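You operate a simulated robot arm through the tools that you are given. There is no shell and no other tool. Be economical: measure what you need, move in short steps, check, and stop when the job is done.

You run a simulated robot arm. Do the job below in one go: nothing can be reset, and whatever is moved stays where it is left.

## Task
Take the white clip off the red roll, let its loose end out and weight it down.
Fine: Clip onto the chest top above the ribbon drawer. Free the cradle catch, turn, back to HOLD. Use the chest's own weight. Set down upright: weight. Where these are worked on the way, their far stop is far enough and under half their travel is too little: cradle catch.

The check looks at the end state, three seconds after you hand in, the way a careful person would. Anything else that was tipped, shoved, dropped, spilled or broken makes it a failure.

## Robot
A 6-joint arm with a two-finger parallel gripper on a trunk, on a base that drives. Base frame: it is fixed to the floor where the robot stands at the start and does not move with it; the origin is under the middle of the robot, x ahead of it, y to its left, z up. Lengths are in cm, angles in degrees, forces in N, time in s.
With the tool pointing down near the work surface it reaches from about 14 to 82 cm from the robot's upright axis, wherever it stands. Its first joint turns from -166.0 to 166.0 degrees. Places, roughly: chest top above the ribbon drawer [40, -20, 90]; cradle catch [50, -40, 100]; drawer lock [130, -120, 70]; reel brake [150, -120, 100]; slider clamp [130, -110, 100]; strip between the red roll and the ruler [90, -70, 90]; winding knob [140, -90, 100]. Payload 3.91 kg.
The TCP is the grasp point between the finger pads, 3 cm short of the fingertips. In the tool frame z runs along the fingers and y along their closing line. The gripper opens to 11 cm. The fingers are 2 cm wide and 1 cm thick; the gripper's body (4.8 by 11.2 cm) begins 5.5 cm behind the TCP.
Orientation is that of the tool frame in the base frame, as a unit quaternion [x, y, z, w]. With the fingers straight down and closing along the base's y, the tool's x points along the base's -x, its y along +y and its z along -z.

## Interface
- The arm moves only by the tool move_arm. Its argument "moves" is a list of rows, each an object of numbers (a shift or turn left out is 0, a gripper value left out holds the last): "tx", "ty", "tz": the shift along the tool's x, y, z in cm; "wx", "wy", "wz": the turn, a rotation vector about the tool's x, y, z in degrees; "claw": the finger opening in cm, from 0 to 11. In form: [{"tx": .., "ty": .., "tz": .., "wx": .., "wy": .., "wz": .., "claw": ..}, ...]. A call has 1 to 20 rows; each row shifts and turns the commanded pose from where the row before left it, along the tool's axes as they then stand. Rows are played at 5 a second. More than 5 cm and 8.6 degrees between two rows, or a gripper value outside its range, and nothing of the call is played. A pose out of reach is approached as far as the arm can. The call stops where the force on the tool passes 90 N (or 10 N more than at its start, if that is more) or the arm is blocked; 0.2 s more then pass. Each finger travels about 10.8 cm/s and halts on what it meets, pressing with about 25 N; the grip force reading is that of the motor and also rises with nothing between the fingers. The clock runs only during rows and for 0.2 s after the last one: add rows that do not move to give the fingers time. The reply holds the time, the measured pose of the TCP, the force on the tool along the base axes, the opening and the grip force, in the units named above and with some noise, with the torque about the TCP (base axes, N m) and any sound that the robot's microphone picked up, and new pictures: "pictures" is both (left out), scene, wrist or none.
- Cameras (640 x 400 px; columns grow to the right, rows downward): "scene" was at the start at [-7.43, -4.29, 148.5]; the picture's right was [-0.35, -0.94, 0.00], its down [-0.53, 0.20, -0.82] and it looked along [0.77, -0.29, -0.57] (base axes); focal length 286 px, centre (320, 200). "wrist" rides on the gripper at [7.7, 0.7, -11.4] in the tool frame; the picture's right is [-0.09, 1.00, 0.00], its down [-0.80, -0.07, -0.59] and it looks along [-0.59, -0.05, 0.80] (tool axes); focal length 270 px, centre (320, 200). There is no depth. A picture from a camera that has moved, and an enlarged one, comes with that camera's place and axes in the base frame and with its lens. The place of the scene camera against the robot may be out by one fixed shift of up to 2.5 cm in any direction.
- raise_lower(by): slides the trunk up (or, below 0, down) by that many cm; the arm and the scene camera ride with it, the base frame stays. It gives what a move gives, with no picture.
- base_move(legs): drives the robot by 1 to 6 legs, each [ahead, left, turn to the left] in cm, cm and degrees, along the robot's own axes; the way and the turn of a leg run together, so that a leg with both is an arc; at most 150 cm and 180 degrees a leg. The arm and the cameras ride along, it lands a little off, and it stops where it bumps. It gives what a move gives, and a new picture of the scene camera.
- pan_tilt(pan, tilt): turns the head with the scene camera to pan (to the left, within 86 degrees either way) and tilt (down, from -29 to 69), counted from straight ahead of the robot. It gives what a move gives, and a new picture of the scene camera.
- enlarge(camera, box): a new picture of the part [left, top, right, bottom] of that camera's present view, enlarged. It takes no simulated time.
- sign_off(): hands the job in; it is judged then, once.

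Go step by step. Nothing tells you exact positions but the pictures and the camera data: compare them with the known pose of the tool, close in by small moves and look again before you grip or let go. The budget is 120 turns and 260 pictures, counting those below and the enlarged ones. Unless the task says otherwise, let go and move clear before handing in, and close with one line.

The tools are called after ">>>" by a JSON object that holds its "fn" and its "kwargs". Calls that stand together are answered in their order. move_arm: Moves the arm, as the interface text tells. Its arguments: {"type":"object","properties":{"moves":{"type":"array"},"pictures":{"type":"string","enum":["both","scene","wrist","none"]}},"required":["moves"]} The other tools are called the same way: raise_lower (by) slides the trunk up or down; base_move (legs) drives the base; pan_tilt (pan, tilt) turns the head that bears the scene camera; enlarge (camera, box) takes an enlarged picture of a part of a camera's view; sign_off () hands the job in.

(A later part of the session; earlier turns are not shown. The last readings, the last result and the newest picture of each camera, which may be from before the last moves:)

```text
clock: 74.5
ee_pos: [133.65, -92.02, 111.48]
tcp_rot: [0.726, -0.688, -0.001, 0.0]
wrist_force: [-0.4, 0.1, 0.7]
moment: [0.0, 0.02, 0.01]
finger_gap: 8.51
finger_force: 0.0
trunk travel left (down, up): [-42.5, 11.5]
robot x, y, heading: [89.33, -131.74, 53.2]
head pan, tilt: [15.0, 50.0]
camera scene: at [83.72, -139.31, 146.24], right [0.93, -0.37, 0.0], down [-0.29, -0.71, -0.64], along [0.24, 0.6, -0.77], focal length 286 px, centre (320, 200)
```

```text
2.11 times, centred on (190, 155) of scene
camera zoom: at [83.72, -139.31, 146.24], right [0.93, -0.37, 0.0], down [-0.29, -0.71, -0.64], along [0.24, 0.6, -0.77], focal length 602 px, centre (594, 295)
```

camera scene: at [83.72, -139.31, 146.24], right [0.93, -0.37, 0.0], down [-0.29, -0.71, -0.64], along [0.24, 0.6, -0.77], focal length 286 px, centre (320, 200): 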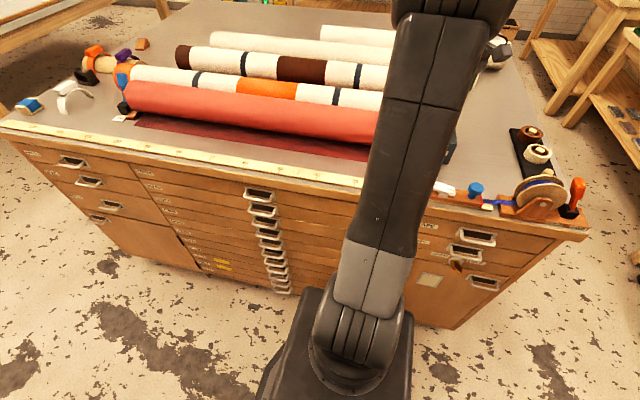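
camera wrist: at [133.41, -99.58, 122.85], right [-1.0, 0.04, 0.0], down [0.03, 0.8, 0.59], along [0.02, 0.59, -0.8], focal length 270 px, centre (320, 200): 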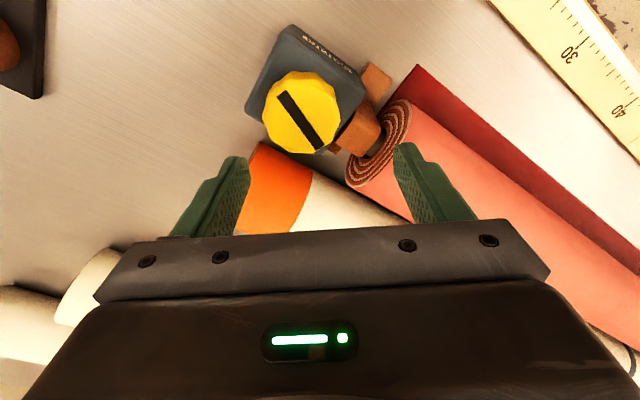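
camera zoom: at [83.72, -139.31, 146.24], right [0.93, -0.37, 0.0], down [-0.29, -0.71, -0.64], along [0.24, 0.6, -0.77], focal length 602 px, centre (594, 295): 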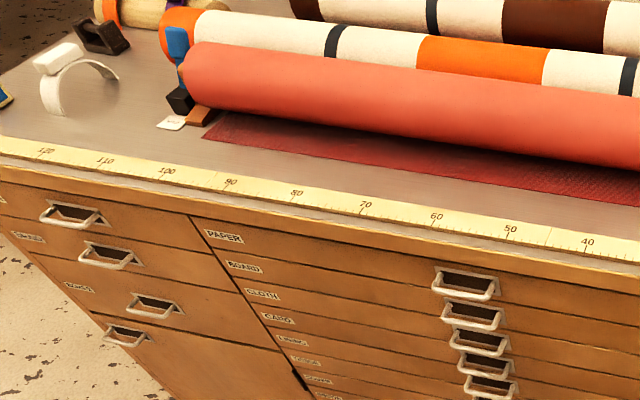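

About 7 cm more cloth is needed to reach well into the strip; it runs at about 3.5 cm per 40°. I regrip the knob.

>>> {"fn": "move_arm", "kwargs": {"moves": [{"tx": 1.17, "ty": -1.29}, {"tz": 3}, {"tz": 2.9}, {}, {"claw": 6}, {"claw": 3}, {}, {}], "pictures": "wrist"}}

```text
clock: 76.3
ee_pos: [135.04, -92.98, 105.57]
tcp_rot: [0.725, -0.689, 0.0, 0.0]
wrist_force: [-3.4, -0.2, -3.7]
moment: [0.24, 0.17, 0.01]
finger_gap: 5.24
finger_force: 45.1
trunk travel left (down, up): [-42.5, 11.5]
robot x, y, heading: [89.67, -131.56, 53.0]
head pan, tilt: [15.0, 50.0]
camera wrist: at [134.73, -100.68, 116.88], right [-1.0, 0.03, 0.0], down [0.03, 0.8, 0.59], along [0.02, 0.59, -0.8], focal length 270 px, centre (320, 200)
```

wrist: 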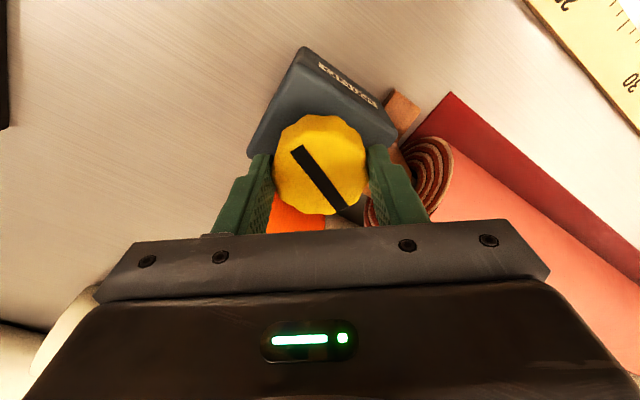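

>>> {"fn": "move_arm", "kwargs": {"moves": [{"wz": -8}, {"wz": -8}, {"wz": -8}, {"wz": -8}, {"wz": -8}, {}], "pictures": "wrist"}}

>>> {"fn": "enlarge", "kwargs": {"camera": "scene", "box": [40, 60, 340, 250]}}

```text
clock: 77.7
ee_pos: [135.22, -93.07, 105.43]
tcp_rot: [0.917, -0.398, -0.001, 0.001]
wrist_force: [-4.6, -0.9, -8.2]
moment: [-0.22, -0.46, -0.01]
finger_gap: 5.27
finger_force: 45.0
trunk travel left (down, up): [-42.5, 11.5]
robot x, y, heading: [89.84, -131.37, 53.0]
head pan, tilt: [15.0, 50.0]
camera wrist: at [139.82, -99.02, 116.88], right [-0.79, -0.62, 0.0], down [-0.5, 0.63, 0.59], along [-0.37, 0.47, -0.8], focal length 270 px, centre (320, 200)
```

wrist: 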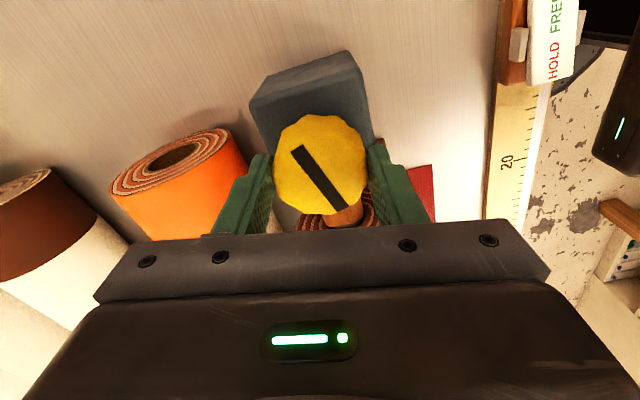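

```text
2.11 times, centred on (190, 155) of scene
camera zoom: at [83.72, -139.28, 146.23], right [0.93, -0.37, 0.0], down [-0.29, -0.71, -0.64], along [0.24, 0.6, -0.77], focal length 602 px, centre (594, 295)
```

zoom: 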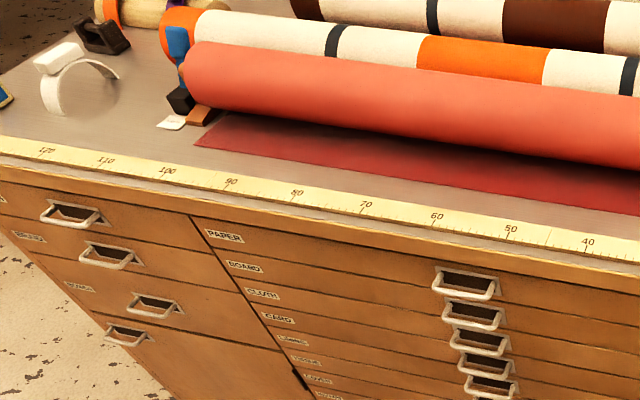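

>>> {"fn": "move_arm", "kwargs": {"moves": [{"wz": -8}, {"wz": -8}, {"wz": -8}, {"wz": -8}, {"wz": -8}, {"wz": -8}, {}], "pictures": "none"}}

>>> {"fn": "enlarge", "kwargs": {"camera": "scene", "box": [40, 60, 340, 250]}}

```text
clock: 79.3
ee_pos: [135.05, -92.95, 105.39]
tcp_rot: [1.0, 0.01, -0.001, 0.0]
wrist_force: [-3.2, 0.3, -14.7]
moment: [0.36, -0.7, -0.01]
finger_gap: 5.23
finger_force: 45.3
trunk travel left (down, up): [-42.5, 11.5]
robot x, y, heading: [89.81, -132.04, 52.9]
head pan, tilt: [15.0, 50.0]
```

```text
2.11 times, centred on (190, 155) of scene
camera zoom: at [83.76, -139.23, 146.24], right [0.93, -0.37, 0.0], down [-0.29, -0.71, -0.64], along [0.24, 0.6, -0.77], focal length 602 px, centre (594, 295)
```

zoom: 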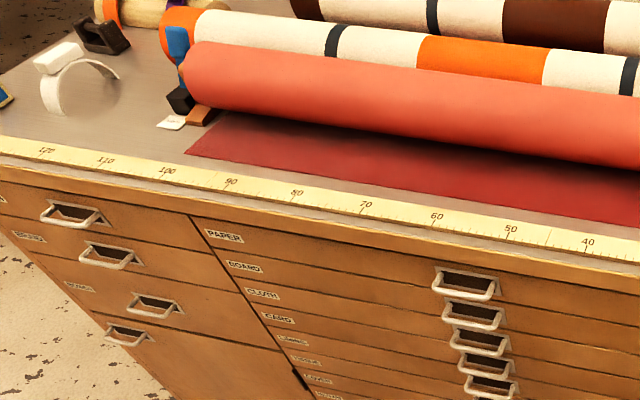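

A little more, then the strip is well covered without reaching the ruler.

>>> {"fn": "move_arm", "kwargs": {"moves": [{"wz": -8}, {"wz": -8}, {}], "pictures": "none"}}

>>> {"fn": "enlarge", "kwargs": {"camera": "scene", "box": [40, 60, 340, 250]}}

```text
clock: 80.1
ee_pos: [135.11, -92.92, 105.53]
tcp_rot: [0.989, 0.149, 0.0, 0.001]
wrist_force: [-2.7, 3.9, -6.5]
moment: [-0.49, 1.04, 0.0]
finger_gap: 5.25
finger_force: 44.9
trunk travel left (down, up): [-42.5, 11.5]
robot x, y, heading: [89.25, -131.79, 53.0]
head pan, tilt: [15.0, 50.0]
```

```text
2.11 times, centred on (190, 155) of scene
camera zoom: at [83.75, -139.2, 146.25], right [0.93, -0.37, 0.0], down [-0.29, -0.71, -0.64], along [0.24, 0.6, -0.77], focal length 602 px, centre (594, 295)
```

zoom: 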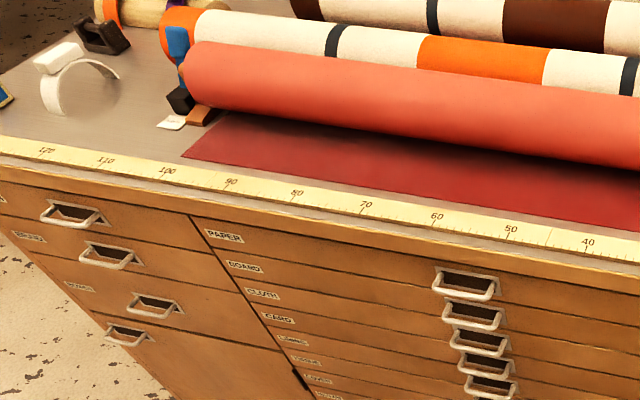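

>>> {"fn": "move_arm", "kwargs": {"moves": [{"claw": 7}, {"claw": 8.5}, {}, {"tz": -4}, {"tz": -4}, {"tz": -4}, {"wz": 8}, {"wz": 8}, {"wz": 8}, {"wz": 8}, {"wz": 8}, {"wz": 8}, {"wz": 8}, {"wz": 8}, {"wz": 8}, {"wz": 8}, {"wz": 8}, {"wz": 8}, {"wz": 8}, {"wz": 8}], "pictures": "none"}}

>>> {"fn": "move_arm", "kwargs": {"moves": [{"wz": 8, "claw": 0}, {"wz": 8}, {"wz": 8}, {"wz": 8}, {"ty": 4}, {"ty": 4}, {"ty": 4}, {"ty": 4}, {}]}}

```text
clock: 84.3
ee_pos: [134.98, -93.06, 117.49]
tcp_rot: [-0.675, 0.738, 0.0, 0.0]
wrist_force: [0.2, 0.1, -0.3]
moment: [0.01, -0.01, 0.01]
finger_gap: 8.49
finger_force: 0.1
trunk travel left (down, up): [-42.5, 11.5]
robot x, y, heading: [89.33, -131.81, 53.2]
head pan, tilt: [15.0, 50.0]
```

```text
clock: 86.3
ee_pos: [122.06, -83.61, 117.81]
tcp_rot: [-0.446, 0.895, 0.0, 0.001]
wrist_force: [-0.6, -0.3, -0.2]
moment: [0.0, 0.0, 0.04]
finger_gap: 0.01
finger_force: 25.0
trunk travel left (down, up): [-42.5, 11.5]
robot x, y, heading: [89.98, -131.53, 52.9]
head pan, tilt: [15.0, 50.0]
camera scene: at [83.7, -139.3, 146.24], right [0.93, -0.37, 0.0], down [-0.29, -0.71, -0.64], along [0.24, 0.6, -0.77], focal length 286 px, centre (320, 200)
camera wrist: at [116.88, -89.19, 129.17], right [-0.74, 0.67, 0.0], down [0.54, 0.6, 0.59], along [0.4, 0.44, -0.8], focal length 270 px, centre (320, 200)
```

scene: 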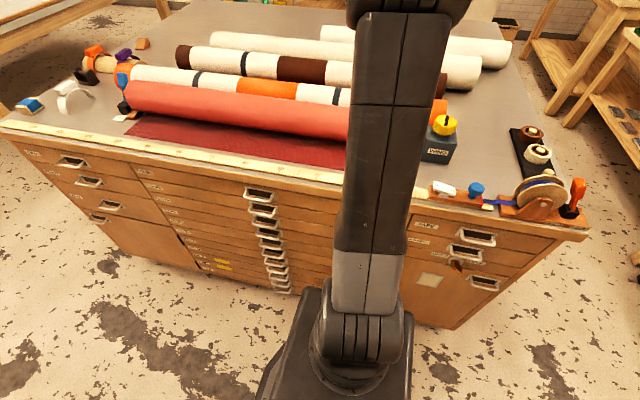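
wrist: 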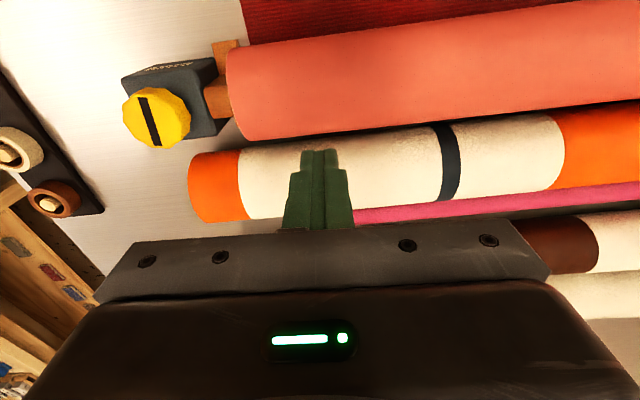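

The cloth lies out on the strip. Now back along the chest to the catch.

>>> {"fn": "base_move", "kwargs": {"legs": [[0, 75, 0]]}}

>>> {"fn": "move_arm", "kwargs": {"moves": [{"ty": 1.5, "claw": 4}, {}], "pictures": "wrist"}}

>>> {"fn": "enlarge", "kwargs": {"camera": "wrist", "box": [200, 20, 440, 170]}}

```text
clock: 90.4
ee_pos: [60.69, -37.3, 117.75]
tcp_rot: [-0.447, 0.894, 0.0, 0.0]
wrist_force: [-0.1, 0.1, -0.5]
moment: [-0.02, -0.03, 0.01]
finger_gap: 0.0
finger_force: 25.3
trunk travel left (down, up): [-42.5, 11.5]
robot x, y, heading: [28.06, -85.49, 53.2]
head pan, tilt: [15.0, 50.0]
camera scene: at [22.26, -93.1, 146.24], right [0.93, -0.37, 0.0], down [-0.29, -0.71, -0.64], along [0.24, 0.6, -0.77], focal length 286 px, centre (320, 200)
```

scene: 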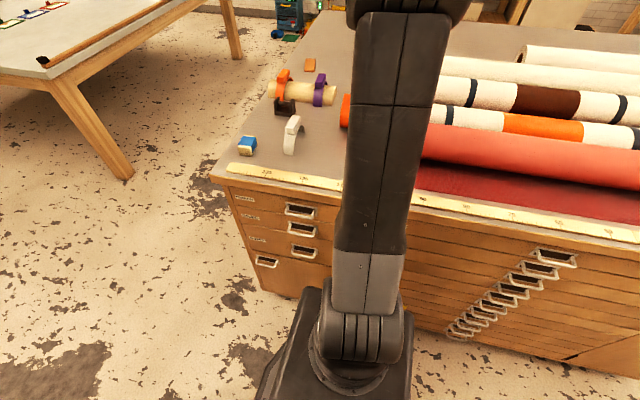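

```text
clock: 91.0
ee_pos: [59.58, -36.26, 117.64]
tcp_rot: [-0.447, 0.895, 0.0, 0.0]
wrist_force: [0.1, 0.4, -0.7]
moment: [0.04, -0.02, -0.01]
finger_gap: 3.99
finger_force: 0.1
trunk travel left (down, up): [-42.5, 11.5]
robot x, y, heading: [28.24, -85.39, 53.2]
head pan, tilt: [15.0, 50.0]
camera wrist: at [54.26, -42.06, 129.14], right [-0.74, 0.67, 0.0], down [0.54, 0.6, 0.59], along [0.4, 0.44, -0.8], focal length 270 px, centre (320, 200)
```

wrist: 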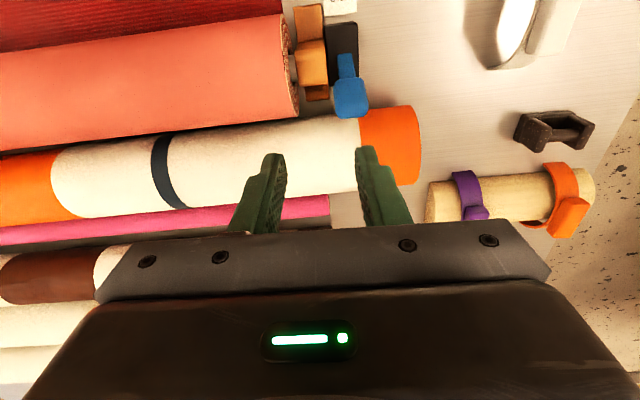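

```text
2.67 times, centred on (320, 95) of wrist
camera zoom: at [54.26, -42.06, 129.14], right [-0.74, 0.67, 0.0], down [0.54, 0.6, 0.59], along [0.4, 0.44, -0.8], focal length 721 px, centre (320, 480)
```

zoom: 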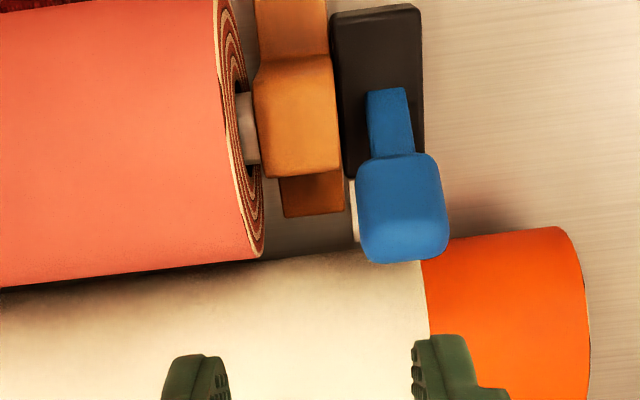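

The lever's head is at about (56.9,-35.1,104.5), near the orange roll. I will take it between the fingers sideways and draw it back to HOLD.

>>> {"fn": "move_arm", "kwargs": {"moves": [{"tx": 1.1, "ty": 2.8, "claw": 5.4}, {"tz": 4}, {"tz": 3.5}, {}], "pictures": "wrist"}}

>>> {"fn": "enlarge", "kwargs": {"camera": "wrist", "box": [200, 60, 440, 210]}}

```text
clock: 92.0
ee_pos: [56.58, -35.69, 110.08]
tcp_rot: [-0.446, 0.895, -0.001, 0.0]
wrist_force: [0.0, 0.2, 0.5]
moment: [-0.01, 0.03, -0.02]
finger_gap: 5.4
finger_force: 0.0
trunk travel left (down, up): [-42.5, 11.5]
robot x, y, heading: [28.14, -85.83, 53.0]
head pan, tilt: [15.0, 50.0]
camera wrist: at [51.38, -41.4, 121.58], right [-0.74, 0.67, 0.0], down [0.54, 0.6, 0.59], along [0.4, 0.44, -0.8], focal length 270 px, centre (320, 200)
```

wrist: 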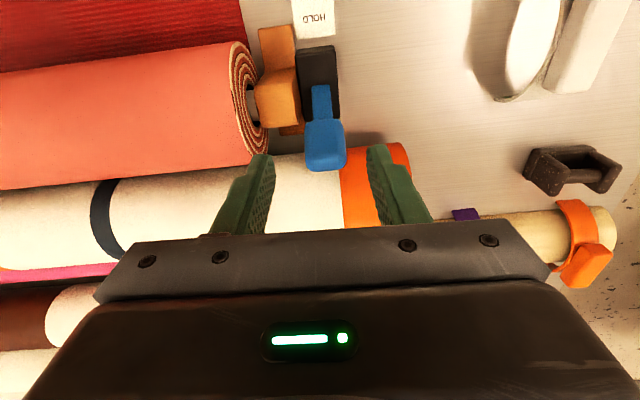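

```text
2.67 times, centred on (320, 135) of wrist
camera zoom: at [51.38, -41.4, 121.58], right [-0.74, 0.67, 0.0], down [0.54, 0.6, 0.59], along [0.4, 0.44, -0.8], focal length 721 px, centre (320, 373)
```

zoom: 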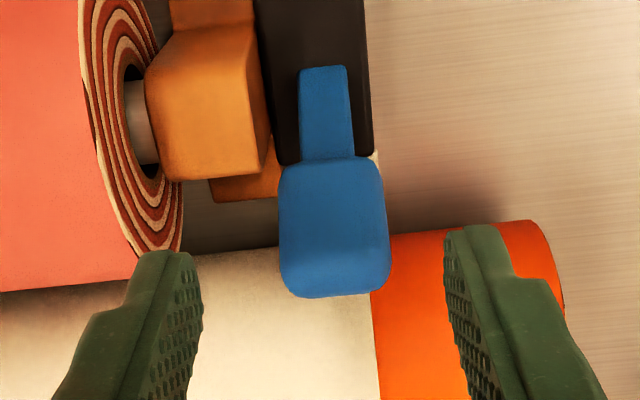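

>>> {"fn": "move_arm", "kwargs": {"moves": [{"tx": -0.4, "ty": 0.3}, {"tz": 2}, {"tz": 1}, {"tz": 1}, {"tz": 0.5}, {}], "pictures": "wrist"}}

>>> {"fn": "enlarge", "kwargs": {"camera": "wrist", "box": [200, 80, 440, 230]}}

```text
clock: 93.4
ee_pos: [56.65, -35.17, 105.73]
tcp_rot: [-0.447, 0.895, 0.0, 0.0]
wrist_force: [0.9, 0.2, 0.3]
moment: [-0.02, -0.03, 0.03]
finger_gap: 5.39
finger_force: 0.0
trunk travel left (down, up): [-42.5, 11.5]
robot x, y, heading: [28.12, -85.26, 53.2]
head pan, tilt: [15.0, 50.0]
camera wrist: at [51.41, -40.79, 117.17], right [-0.74, 0.67, 0.0], down [0.54, 0.6, 0.59], along [0.4, 0.44, -0.8], focal length 270 px, centre (320, 200)
```

wrist: 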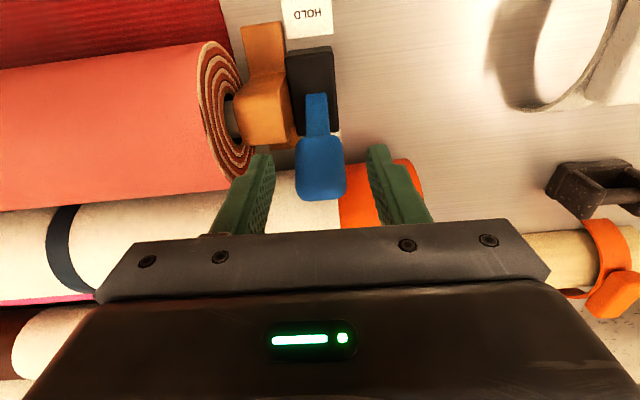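

```text
2.67 times, centred on (320, 155) of wrist
camera zoom: at [51.41, -40.79, 117.17], right [-0.74, 0.67, 0.0], down [0.54, 0.6, 0.59], along [0.4, 0.44, -0.8], focal length 721 px, centre (320, 320)
```

zoom: 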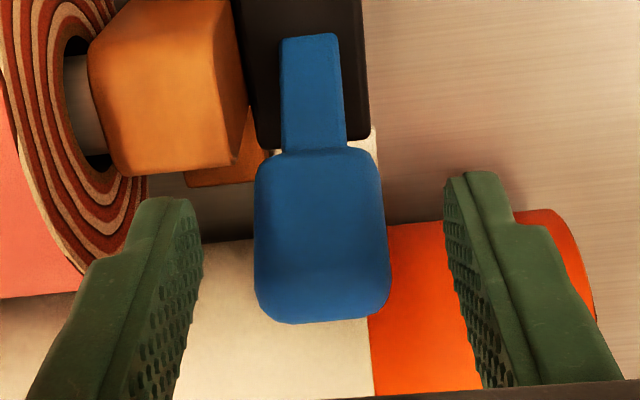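

>>> {"fn": "move_arm", "kwargs": {"moves": [{"claw": 4}, {"claw": 2.5}, {}, {}, {"tx": 0.8, "tz": -0.3}, {"tx": 0.8, "tz": -0.2}, {}], "pictures": "wrist"}}

```text
clock: 95.0
ee_pos: [55.99, -36.29, 106.24]
tcp_rot: [-0.446, 0.895, 0.0, -0.002]
wrist_force: [14.5, 8.9, -10.1]
moment: [0.96, -1.16, 0.08]
finger_gap: 3.13
finger_force: 44.7
trunk travel left (down, up): [-42.5, 11.5]
robot x, y, heading: [28.25, -85.73, 53.1]
head pan, tilt: [15.0, 50.0]
camera wrist: at [50.7, -41.93, 117.64], right [-0.74, 0.67, 0.0], down [0.54, 0.6, 0.59], along [0.4, 0.44, -0.81], focal length 270 px, centre (320, 200)
```

wrist: 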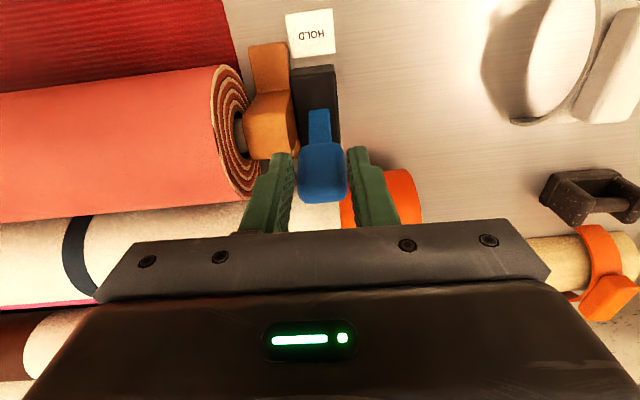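

>>> {"fn": "move_arm", "kwargs": {"moves": [{"tx": 0.8, "tz": -0.1}, {"tx": 0.8, "tz": 0}, {"tx": 0.8, "tz": 0}, {}], "pictures": "none"}}

>>> {"fn": "move_arm", "kwargs": {"moves": [{"tx": 0.8, "tz": 0.15}, {"tx": 0.8, "tz": 0.2}, {}], "pictures": "wrist"}}

```text
clock: 96.0
ee_pos: [54.07, -38.23, 106.31]
tcp_rot: [-0.447, 0.894, 0.001, -0.001]
wrist_force: [-0.8, -0.7, -1.1]
moment: [0.01, -0.02, -0.02]
finger_gap: 2.51
finger_force: 0.1
trunk travel left (down, up): [-42.5, 11.5]
robot x, y, heading: [28.41, -85.77, 53.0]
head pan, tilt: [15.0, 50.0]
```

```text
clock: 96.8
ee_pos: [53.33, -39.71, 105.96]
tcp_rot: [-0.447, 0.894, 0.0, -0.001]
wrist_force: [0.9, 0.3, -0.7]
moment: [-0.01, 0.0, -0.02]
finger_gap: 2.49
finger_force: 0.0
trunk travel left (down, up): [-42.5, 11.5]
robot x, y, heading: [28.3, -85.36, 53.1]
head pan, tilt: [15.0, 50.0]
camera wrist: at [48.08, -45.39, 117.43], right [-0.74, 0.67, 0.0], down [0.54, 0.6, 0.59], along [0.4, 0.44, -0.8], focal length 270 px, centre (320, 200)
```

wrist: 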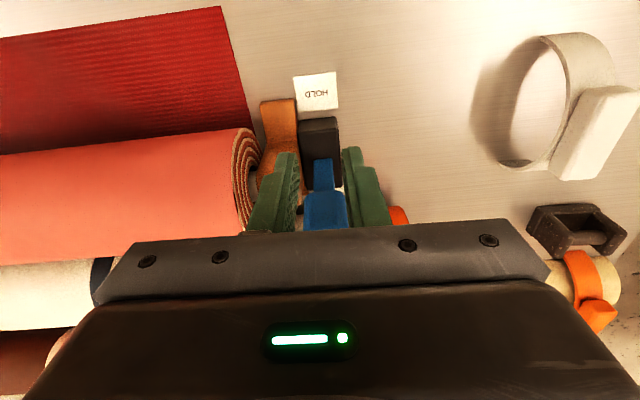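

The head slipped out of the fingers; the lever still leans to FREE. I rise and look for a push from the inner side.

>>> {"fn": "move_arm", "kwargs": {"moves": [{"claw": 5}, {}, {"tz": -4}, {"tz": -4}, {"tx": -4, "claw": 0}, {"tx": -4}, {}, {}], "pictures": "wrist"}}

>>> {"fn": "enlarge", "kwargs": {"camera": "wrist", "box": [200, 20, 440, 170]}}

```text
clock: 98.6
ee_pos: [57.82, -33.37, 113.72]
tcp_rot: [-0.447, 0.894, 0.0, 0.0]
wrist_force: [0.1, 0.9, 0.5]
moment: [-0.01, 0.0, 0.01]
finger_gap: 0.0
finger_force: 25.1
trunk travel left (down, up): [-42.5, 11.5]
robot x, y, heading: [28.21, -85.27, 53.1]
head pan, tilt: [15.0, 50.0]
camera wrist: at [52.58, -39.03, 125.23], right [-0.74, 0.67, 0.0], down [0.54, 0.6, 0.59], along [0.4, 0.44, -0.8], focal length 270 px, centre (320, 200)
```

wrist: 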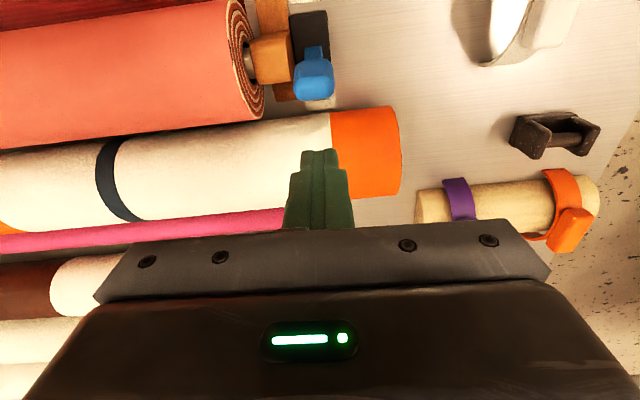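

```text
2.67 times, centred on (320, 95) of wrist
camera zoom: at [52.58, -39.03, 125.23], right [-0.74, 0.67, 0.0], down [0.54, 0.6, 0.59], along [0.4, 0.44, -0.8], focal length 721 px, centre (320, 480)
```

zoom: 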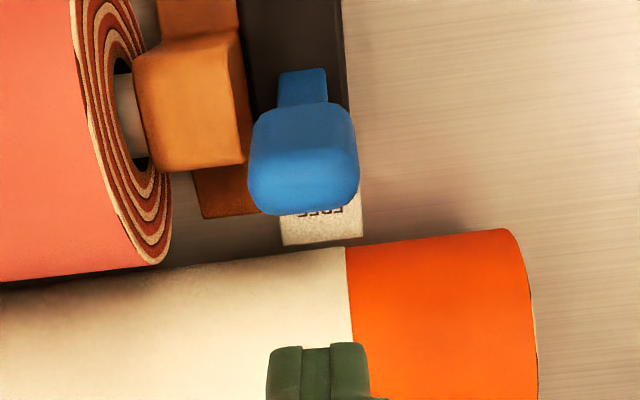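

The lever has moved up a good part, and there is room between its head and the orange roll. I go down there with closed fingers and push it back toward HOLD.

>>> {"fn": "move_arm", "kwargs": {"moves": [{"tx": -0.4}, {"tz": 4}, {"tz": 3}, {"tz": 1.5}, {"tz": 1.2}, {}], "pictures": "wrist"}}

>>> {"fn": "enlarge", "kwargs": {"camera": "wrist", "box": [200, 60, 440, 210]}}

```text
clock: 100.0
ee_pos: [58.28, -32.9, 104.26]
tcp_rot: [-0.446, 0.895, 0.0, 0.0]
wrist_force: [-0.3, -0.2, 0.2]
moment: [-0.01, 0.02, 0.0]
finger_gap: 0.0
finger_force: 25.2
trunk travel left (down, up): [-42.5, 11.5]
robot x, y, heading: [28.49, -85.49, 53.3]
head pan, tilt: [15.0, 50.0]
camera wrist: at [53.07, -38.57, 115.69], right [-0.74, 0.67, 0.0], down [0.54, 0.6, 0.59], along [0.4, 0.44, -0.8], focal length 270 px, centre (320, 200)
```

wrist: 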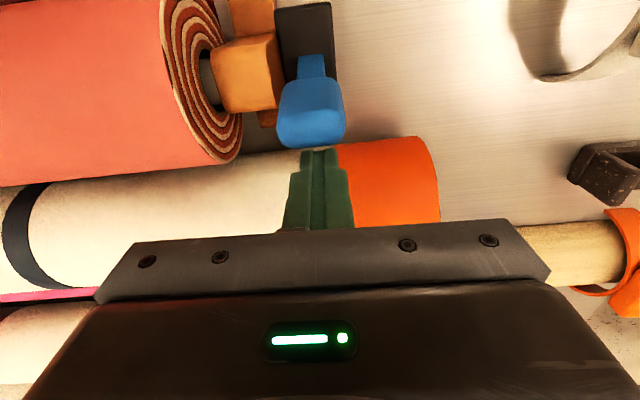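

```text
2.67 times, centred on (320, 135) of wrist
camera zoom: at [53.07, -38.57, 115.69], right [-0.74, 0.67, 0.0], down [0.54, 0.6, 0.59], along [0.4, 0.44, -0.8], focal length 721 px, centre (320, 373)
```

zoom: 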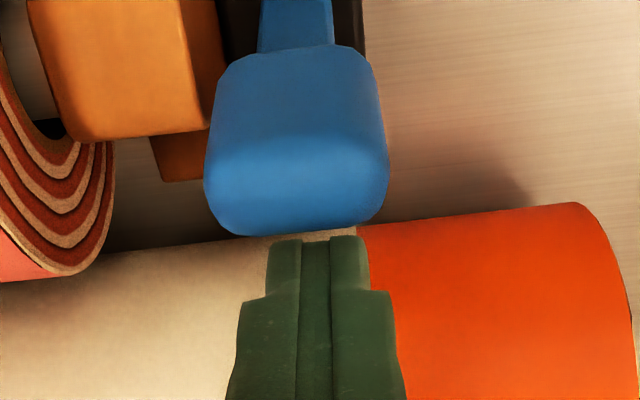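

Now I push back toward HOLD, in slow steps till the stop.

>>> {"fn": "move_arm", "kwargs": {"moves": [{"tx": 1}, {"tx": 1}, {"tx": 1}, {"tx": 1}, {}], "pictures": "none"}}

>>> {"fn": "move_arm", "kwargs": {"moves": [{"tx": 0.8}, {"tx": 0.8}, {}], "pictures": "wrist"}}

```text
clock: 101.2
ee_pos: [55.87, -36.14, 104.21]
tcp_rot: [-0.447, 0.895, -0.001, 0.0]
wrist_force: [-0.5, 0.2, 0.2]
moment: [-0.04, -0.04, -0.02]
finger_gap: 0.0
finger_force: 25.1
trunk travel left (down, up): [-42.5, 11.5]
robot x, y, heading: [28.68, -85.58, 53.0]
head pan, tilt: [15.0, 50.0]
```

```text
clock: 102.0
ee_pos: [55.18, -37.03, 104.24]
tcp_rot: [-0.447, 0.894, 0.001, 0.002]
wrist_force: [20.8, 28.1, 12.3]
moment: [0.7, -0.63, -0.03]
finger_gap: 0.01
finger_force: 25.0
trunk travel left (down, up): [-42.5, 11.5]
robot x, y, heading: [28.78, -85.68, 53.0]
head pan, tilt: [15.0, 50.0]
camera wrist: at [49.94, -42.71, 115.66], right [-0.74, 0.67, 0.0], down [0.54, 0.6, 0.6], along [0.4, 0.45, -0.8], focal length 270 px, centre (320, 200)
```

wrist: 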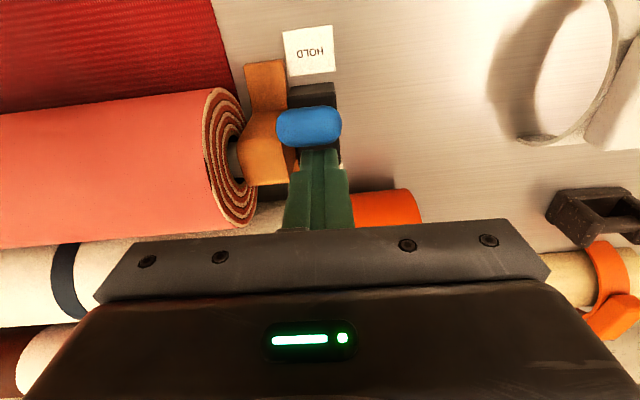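

>>> {"fn": "move_arm", "kwargs": {"moves": [{"tx": 0.5}, {}], "pictures": "none"}}

>>> {"fn": "move_arm", "kwargs": {"moves": [{"tx": -2}, {"tx": -1.5}, {"tz": -4}, {"tz": -4}, {"tz": -4}, {"tz": -3}, {}], "pictures": "wrist"}}

>>> {"fn": "enlarge", "kwargs": {"camera": "wrist", "box": [200, 20, 440, 170]}}

```text
clock: 102.6
ee_pos: [55.13, -37.09, 104.33]
tcp_rot: [-0.447, 0.894, 0.004, 0.005]
wrist_force: [36.8, 43.2, 17.0]
moment: [0.9, -1.4, -0.15]
finger_gap: 0.01
finger_force: 25.0
trunk travel left (down, up): [-42.5, 11.5]
robot x, y, heading: [28.39, -85.57, 53.1]
head pan, tilt: [15.0, 50.0]
```

```text
clock: 104.2
ee_pos: [56.74, -34.84, 119.36]
tcp_rot: [-0.447, 0.895, 0.0, 0.001]
wrist_force: [0.2, 0.4, -0.5]
moment: [0.01, -0.03, -0.01]
finger_gap: 0.01
finger_force: 24.8
trunk travel left (down, up): [-42.5, 11.5]
robot x, y, heading: [28.24, -85.55, 53.3]
head pan, tilt: [15.0, 50.0]
camera wrist: at [51.5, -40.52, 130.74], right [-0.74, 0.67, 0.0], down [0.54, 0.6, 0.59], along [0.4, 0.44, -0.8], focal length 270 px, centre (320, 200)
```

wrist: 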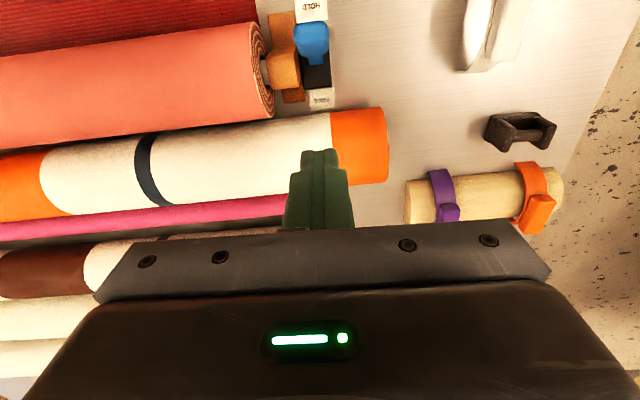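

```text
2.67 times, centred on (320, 95) of wrist
camera zoom: at [51.5, -40.52, 130.74], right [-0.74, 0.67, 0.0], down [0.54, 0.6, 0.59], along [0.4, 0.44, -0.8], focal length 721 px, centre (320, 480)
```

zoom: 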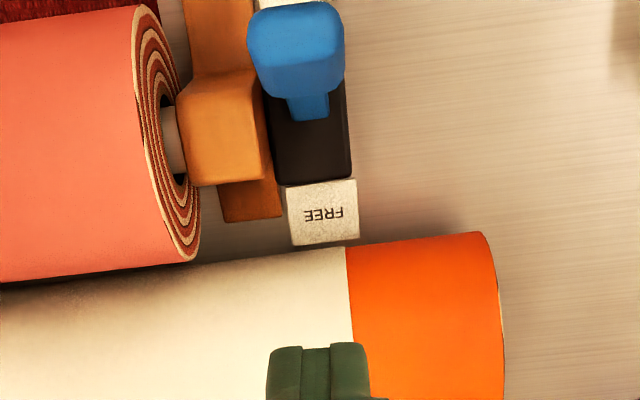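

The catch is back at HOLD. Next the iron weight; I move over it.

>>> {"fn": "move_arm", "kwargs": {"moves": [{"ty": 4.5, "claw": 11}, {"ty": 4.5}, {"ty": 4.5}, {"ty": 4.5}, {"ty": 4.5}, {"ty": 3.7}, {"tx": -4}, {"tx": -4}, {"tz": 3}, {}], "pictures": "wrist"}}

>>> {"fn": "enlarge", "kwargs": {"camera": "wrist", "box": [200, 40, 440, 190]}}

```text
clock: 106.4
ee_pos: [40.34, -12.71, 116.33]
tcp_rot: [-0.446, 0.895, 0.0, 0.0]
wrist_force: [0.2, -0.3, 0.2]
moment: [-0.01, 0.01, 0.0]
finger_gap: 11.0
finger_force: 0.0
trunk travel left (down, up): [-42.5, 11.5]
robot x, y, heading: [28.06, -85.02, 53.1]
head pan, tilt: [15.0, 50.0]
camera wrist: at [35.17, -18.37, 127.72], right [-0.74, 0.67, 0.0], down [0.54, 0.6, 0.59], along [0.4, 0.44, -0.8], focal length 270 px, centre (320, 200)
```

wrist: 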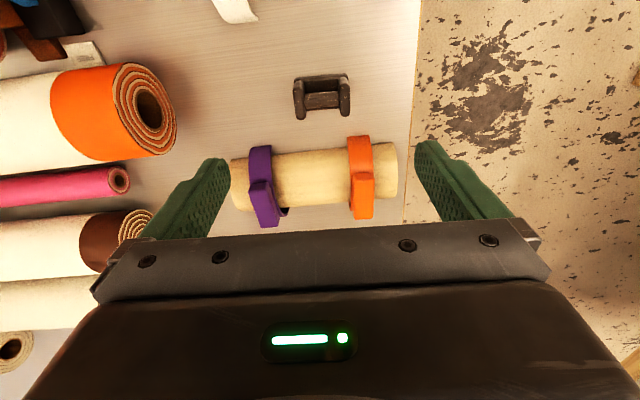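

```text
2.67 times, centred on (320, 115) of wrist
camera zoom: at [35.17, -18.37, 127.72], right [-0.74, 0.67, 0.0], down [0.54, 0.6, 0.59], along [0.4, 0.44, -0.8], focal length 721 px, centre (320, 427)
```

zoom: 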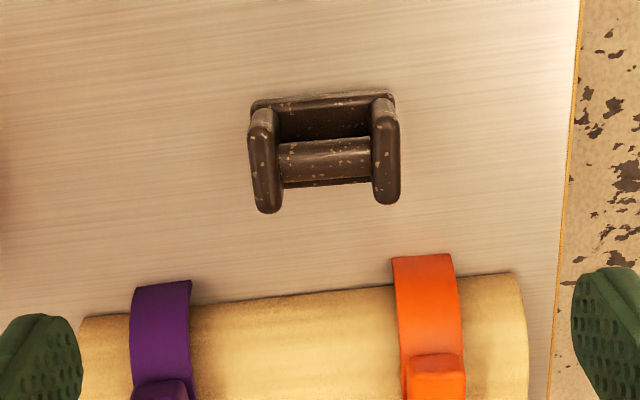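

>>> {"fn": "move_arm", "kwargs": {"moves": [{"tx": -0.5, "ty": 0.2, "claw": 8.5}, {"tz": 4}, {"tz": 4}, {"tz": 2}, {}], "pictures": "wrist"}}

>>> {"fn": "enlarge", "kwargs": {"camera": "wrist", "box": [200, 60, 440, 210]}}

```text
clock: 107.6
ee_pos: [40.72, -12.29, 106.19]
tcp_rot: [-0.446, 0.895, 0.0, 0.0]
wrist_force: [0.0, 0.4, 0.1]
moment: [-0.03, 0.03, 0.01]
finger_gap: 8.5
finger_force: 0.1
trunk travel left (down, up): [-42.5, 11.5]
robot x, y, heading: [27.99, -85.5, 53.0]
head pan, tilt: [15.0, 50.0]
camera wrist: at [35.47, -17.93, 117.71], right [-0.74, 0.67, 0.0], down [0.54, 0.6, 0.59], along [0.4, 0.44, -0.8], focal length 270 px, centre (320, 200)
```

wrist: 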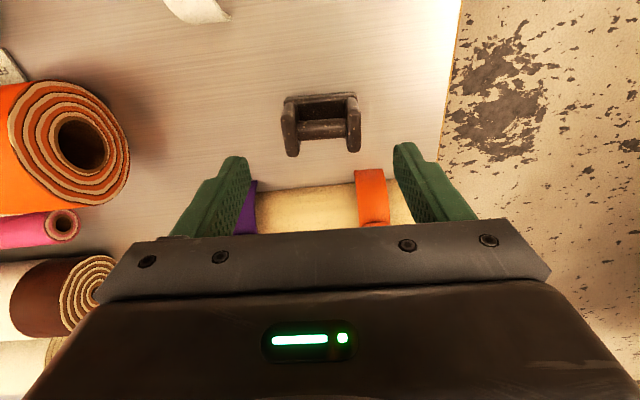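

```text
2.67 times, centred on (320, 135) of wrist
camera zoom: at [35.47, -17.93, 117.71], right [-0.74, 0.67, 0.0], down [0.54, 0.6, 0.59], along [0.4, 0.44, -0.8], focal length 721 px, centre (320, 373)
```

zoom: 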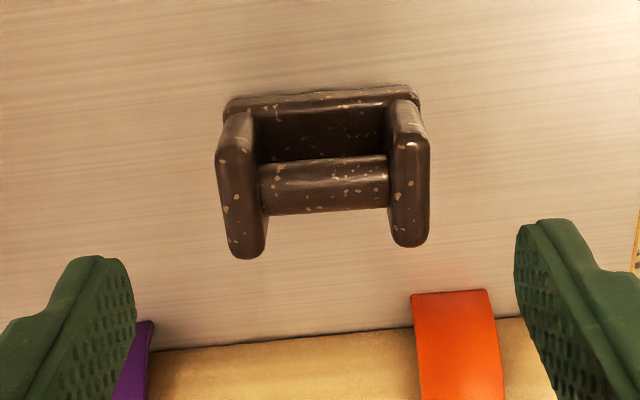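

>>> {"fn": "move_arm", "kwargs": {"moves": [{"tx": 0.3, "ty": 0.25}, {"tz": 3}, {"tz": 3}, {"tz": 2.3}, {}, {"claw": 7}, {"claw": 5.5}, {"claw": 4}, {}, {}], "pictures": "wrist"}}

```text
clock: 109.8
ee_pos: [40.3, -12.26, 97.91]
tcp_rot: [-0.447, 0.894, -0.001, -0.001]
wrist_force: [0.6, 0.6, 0.1]
moment: [0.03, -0.01, -0.05]
finger_gap: 6.18
finger_force: 25.1
trunk travel left (down, up): [-42.5, 11.5]
robot x, y, heading: [28.38, -85.36, 53.3]
head pan, tilt: [15.0, 50.0]
camera wrist: at [35.08, -18.06, 109.37], right [-0.74, 0.67, 0.0], down [0.54, 0.6, 0.59], along [0.4, 0.44, -0.8], focal length 270 px, centre (320, 200)
```

wrist: 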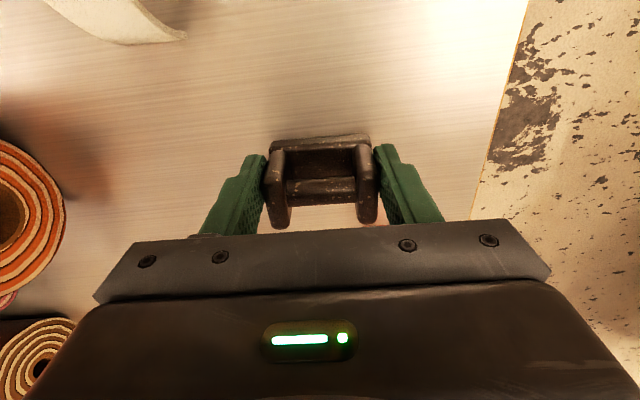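

The weight is held at its ends (6.2 cm). I lift slowly to test the hold.

>>> {"fn": "move_arm", "kwargs": {"moves": [{"tz": -1}, {"tz": -1}, {"tz": -2}, {}, {}], "pictures": "wrist"}}

```text
clock: 111.0
ee_pos: [40.32, -12.12, 101.93]
tcp_rot: [-0.447, 0.895, 0.0, -0.001]
wrist_force: [-0.6, -0.1, -5.2]
moment: [-0.05, 0.05, 0.0]
finger_gap: 6.21
finger_force: 24.6
trunk travel left (down, up): [-42.5, 11.5]
robot x, y, heading: [28.53, -85.33, 53.0]
head pan, tilt: [15.0, 50.0]
camera wrist: at [35.16, -17.87, 113.38], right [-0.74, 0.67, 0.0], down [0.54, 0.6, 0.59], along [0.4, 0.44, -0.8], focal length 270 px, centre (320, 200)
```

wrist: 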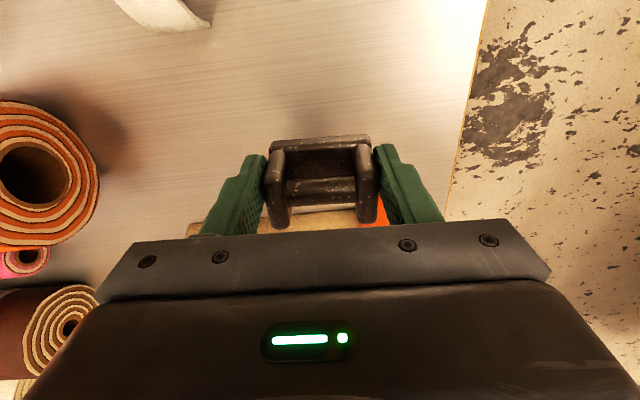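

It holds (about 0.5 kg). I lift it high and carry it to the strip.

>>> {"fn": "move_arm", "kwargs": {"moves": [{"tz": -4}, {"tz": -4}, {"tz": -4}, {"tz": -4}, {"tx": 1.08, "ty": -4.4}, {"tx": 1.08, "ty": -4.4}, {"tx": 1.08, "ty": -4.4}, {"tx": 1.08, "ty": -4.4}, {"tx": 1.08, "ty": -4.4}, {"tx": 1.08, "ty": -4.4}, {"tx": 1.08, "ty": -4.4}, {"tx": 1.08, "ty": -4.4}, {"tx": 1.08, "ty": -4.4}, {"tx": 1.08, "ty": -4.4}, {}], "pictures": "none"}}

>>> {"fn": "move_arm", "kwargs": {"moves": [{"tx": 1.08, "ty": -4.4}, {"tx": 1.08, "ty": -4.4}, {"tx": 1.08, "ty": -4.4}, {"tx": 1.08, "ty": -4.4}, {"tx": 1.08, "ty": -4.4}, {"tx": 1.08, "ty": -4.4}, {"tx": 1.08, "ty": -4.4}, {}, {}]}}

```text
clock: 114.2
ee_pos: [68.97, -47.27, 117.99]
tcp_rot: [-0.446, 0.895, 0.0, 0.0]
wrist_force: [-0.6, 0.8, -5.1]
moment: [-0.07, 0.08, 0.0]
finger_gap: 6.22
finger_force: 25.7
trunk travel left (down, up): [-42.5, 11.5]
robot x, y, heading: [28.77, -85.34, 53.1]
head pan, tilt: [15.0, 50.0]
```

```text
clock: 116.2
ee_pos: [89.09, -71.97, 118.03]
tcp_rot: [-0.447, 0.894, 0.001, 0.0]
wrist_force: [-1.0, 0.0, -5.9]
moment: [-0.01, 0.04, 0.02]
finger_gap: 6.2
finger_force: 25.1
trunk travel left (down, up): [-42.5, 11.5]
robot x, y, heading: [28.73, -85.59, 53.1]
head pan, tilt: [15.0, 50.0]
camera scene: at [22.32, -93.09, 146.24], right [0.93, -0.37, 0.0], down [-0.29, -0.71, -0.64], along [0.24, 0.6, -0.77], focal length 286 px, centre (320, 200)
camera wrist: at [83.91, -77.61, 129.45], right [-0.74, 0.67, 0.0], down [0.54, 0.6, 0.59], along [0.4, 0.44, -0.8], focal length 270 px, centre (320, 200)
```

scene: 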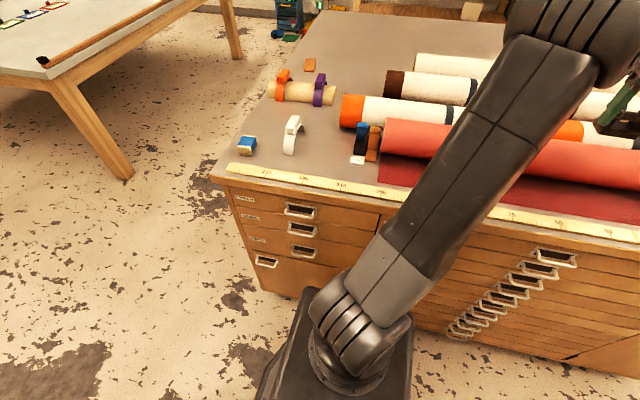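
wrist: 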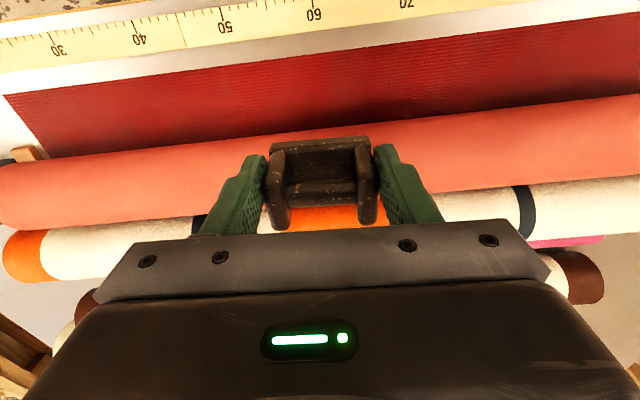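

Centred over the cloth strip (v about -3, cloth from -6 to the roll). I lower in stages.

>>> {"fn": "move_arm", "kwargs": {"moves": [{"tz": 4}, {"tz": 4}, {"tz": 4}, {"tz": 2}, {}], "pictures": "wrist"}}

>>> {"fn": "enlarge", "kwargs": {"camera": "wrist", "box": [160, 40, 480, 240]}}

>>> {"fn": "pan_tilt", "kwargs": {"pan": -30, "tilt": 40}}

```text
clock: 117.4
ee_pos: [89.12, -72.04, 104.1]
tcp_rot: [-0.446, 0.895, 0.001, 0.0]
wrist_force: [0.2, 0.4, -5.1]
moment: [-0.05, 0.04, -0.02]
finger_gap: 6.16
finger_force: 25.4
trunk travel left (down, up): [-42.5, 11.5]
robot x, y, heading: [28.37, -85.71, 53.2]
head pan, tilt: [15.0, 50.0]
camera wrist: at [83.85, -77.76, 115.61], right [-0.74, 0.67, 0.0], down [0.54, 0.6, 0.59], along [0.4, 0.44, -0.8], focal length 270 px, centre (320, 200)
```

wrist: 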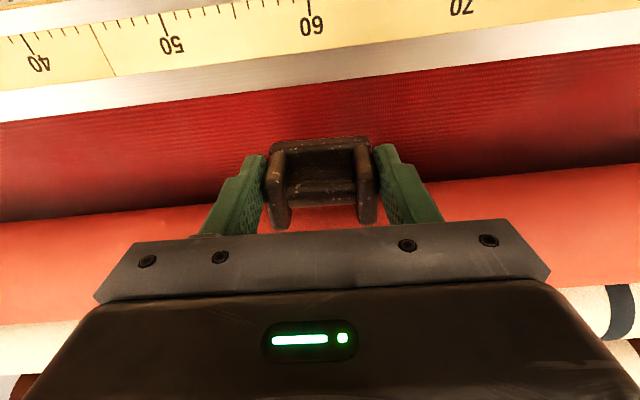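

```text
2.00 times, centred on (320, 140) of wrist
camera zoom: at [83.85, -77.76, 115.61], right [-0.74, 0.67, 0.0], down [0.54, 0.6, 0.59], along [0.4, 0.44, -0.8], focal length 541 px, centre (320, 320)
```

zoom: 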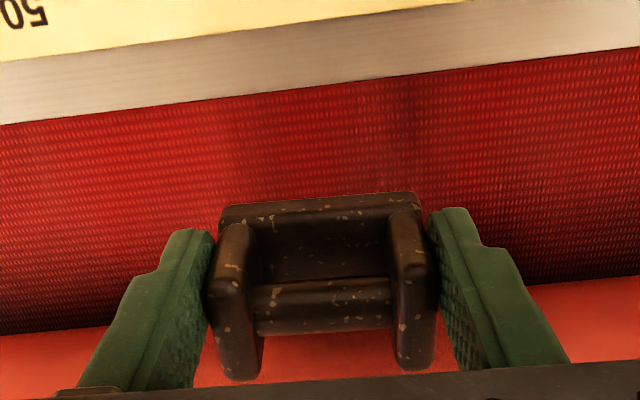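

```text
clock: 118.6
ee_pos: [89.08, -72.07, 104.1]
tcp_rot: [-0.448, 0.894, 0.0, -0.001]
wrist_force: [0.9, 0.3, -6.4]
moment: [-0.06, 0.06, 0.0]
finger_gap: 6.19
finger_force: 25.3
trunk travel left (down, up): [-42.5, 11.5]
robot x, y, heading: [28.23, -85.54, 52.9]
head pan, tilt: [-30.0, 40.0]
camera scene: at [27.28, -96.91, 147.65], right [0.39, -0.92, 0.0], down [-0.59, -0.25, -0.77], along [0.7, 0.3, -0.64], focal length 286 px, centre (320, 200)
```

scene: 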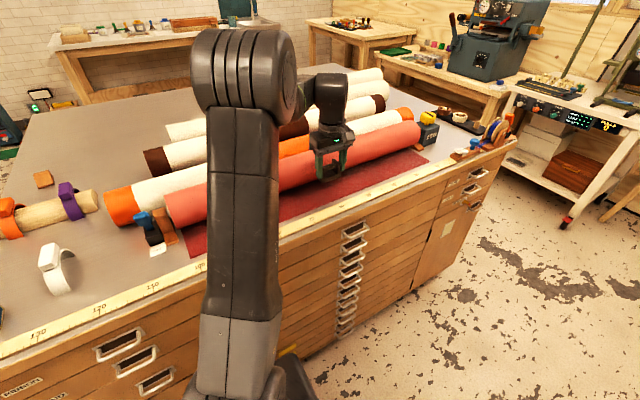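

>>> {"fn": "move_arm", "kwargs": {"moves": [{"tz": 2.5}, {"tz": 2}, {"tz": 0.7}, {}], "pictures": "none"}}

>>> {"fn": "move_arm", "kwargs": {"moves": [{"tz": 0.3}, {"tz": 0.3}, {}], "pictures": "wrist"}}

>>> {"fn": "enlarge", "kwargs": {"camera": "scene", "box": [260, 110, 420, 220]}}

```text
clock: 119.6
ee_pos: [89.06, -72.16, 98.94]
tcp_rot: [-0.447, 0.895, 0.0, -0.001]
wrist_force: [0.5, 0.1, -6.7]
moment: [-0.06, 0.04, 0.02]
finger_gap: 6.18
finger_force: 24.6
trunk travel left (down, up): [-42.5, 11.5]
robot x, y, heading: [28.32, -84.9, 53.3]
head pan, tilt: [-30.0, 40.0]
```

```text
clock: 120.4
ee_pos: [89.09, -72.06, 98.23]
tcp_rot: [-0.447, 0.894, -0.001, 0.0]
wrist_force: [0.5, 0.7, -5.1]
moment: [-0.08, 0.04, 0.02]
finger_gap: 6.19
finger_force: 25.5
trunk travel left (down, up): [-42.5, 11.5]
robot x, y, heading: [28.35, -85.47, 53.0]
head pan, tilt: [-30.0, 40.0]
camera wrist: at [83.89, -77.73, 109.65], right [-0.74, 0.67, 0.0], down [0.54, 0.6, 0.59], along [0.4, 0.44, -0.8], focal length 270 px, centre (320, 200)
```

wrist: 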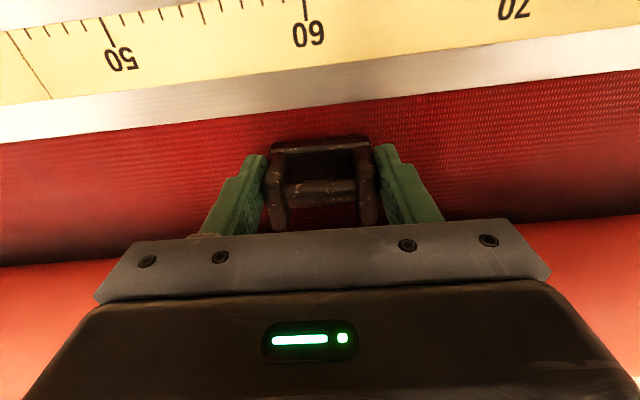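

```text
3.64 times, centred on (340, 165) of scene
camera zoom: at [27.29, -96.92, 147.66], right [0.39, -0.92, 0.0], down [-0.59, -0.25, -0.77], along [0.7, 0.3, -0.64], focal length 1040 px, centre (247, 327)
```

zoom: 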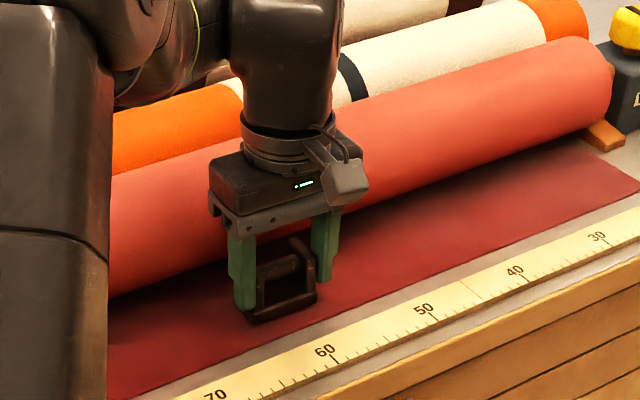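

>>> {"fn": "move_arm", "kwargs": {"moves": [{"tz": 0.25}, {"tz": 0.2}, {}], "pictures": "none"}}

>>> {"fn": "move_arm", "kwargs": {"moves": [{"tz": 0.2}, {}], "pictures": "none"}}

```text
clock: 121.2
ee_pos: [88.98, -72.09, 97.9]
tcp_rot: [-0.446, 0.895, 0.0, 0.001]
wrist_force: [2.0, 0.7, 9.4]
moment: [0.2, 0.37, -0.05]
finger_gap: 6.19
finger_force: 24.8
trunk travel left (down, up): [-42.5, 11.5]
robot x, y, heading: [28.39, -85.22, 53.2]
head pan, tilt: [-30.0, 40.0]
```

```text
clock: 121.8
ee_pos: [89.05, -72.03, 97.76]
tcp_rot: [-0.447, 0.895, -0.001, 0.001]
wrist_force: [4.4, -0.2, 20.5]
moment: [0.23, 0.01, -0.07]
finger_gap: 6.15
finger_force: 25.1
trunk travel left (down, up): [-42.5, 11.5]
robot x, y, heading: [27.61, -85.64, 52.9]
head pan, tilt: [-30.0, 40.0]
```

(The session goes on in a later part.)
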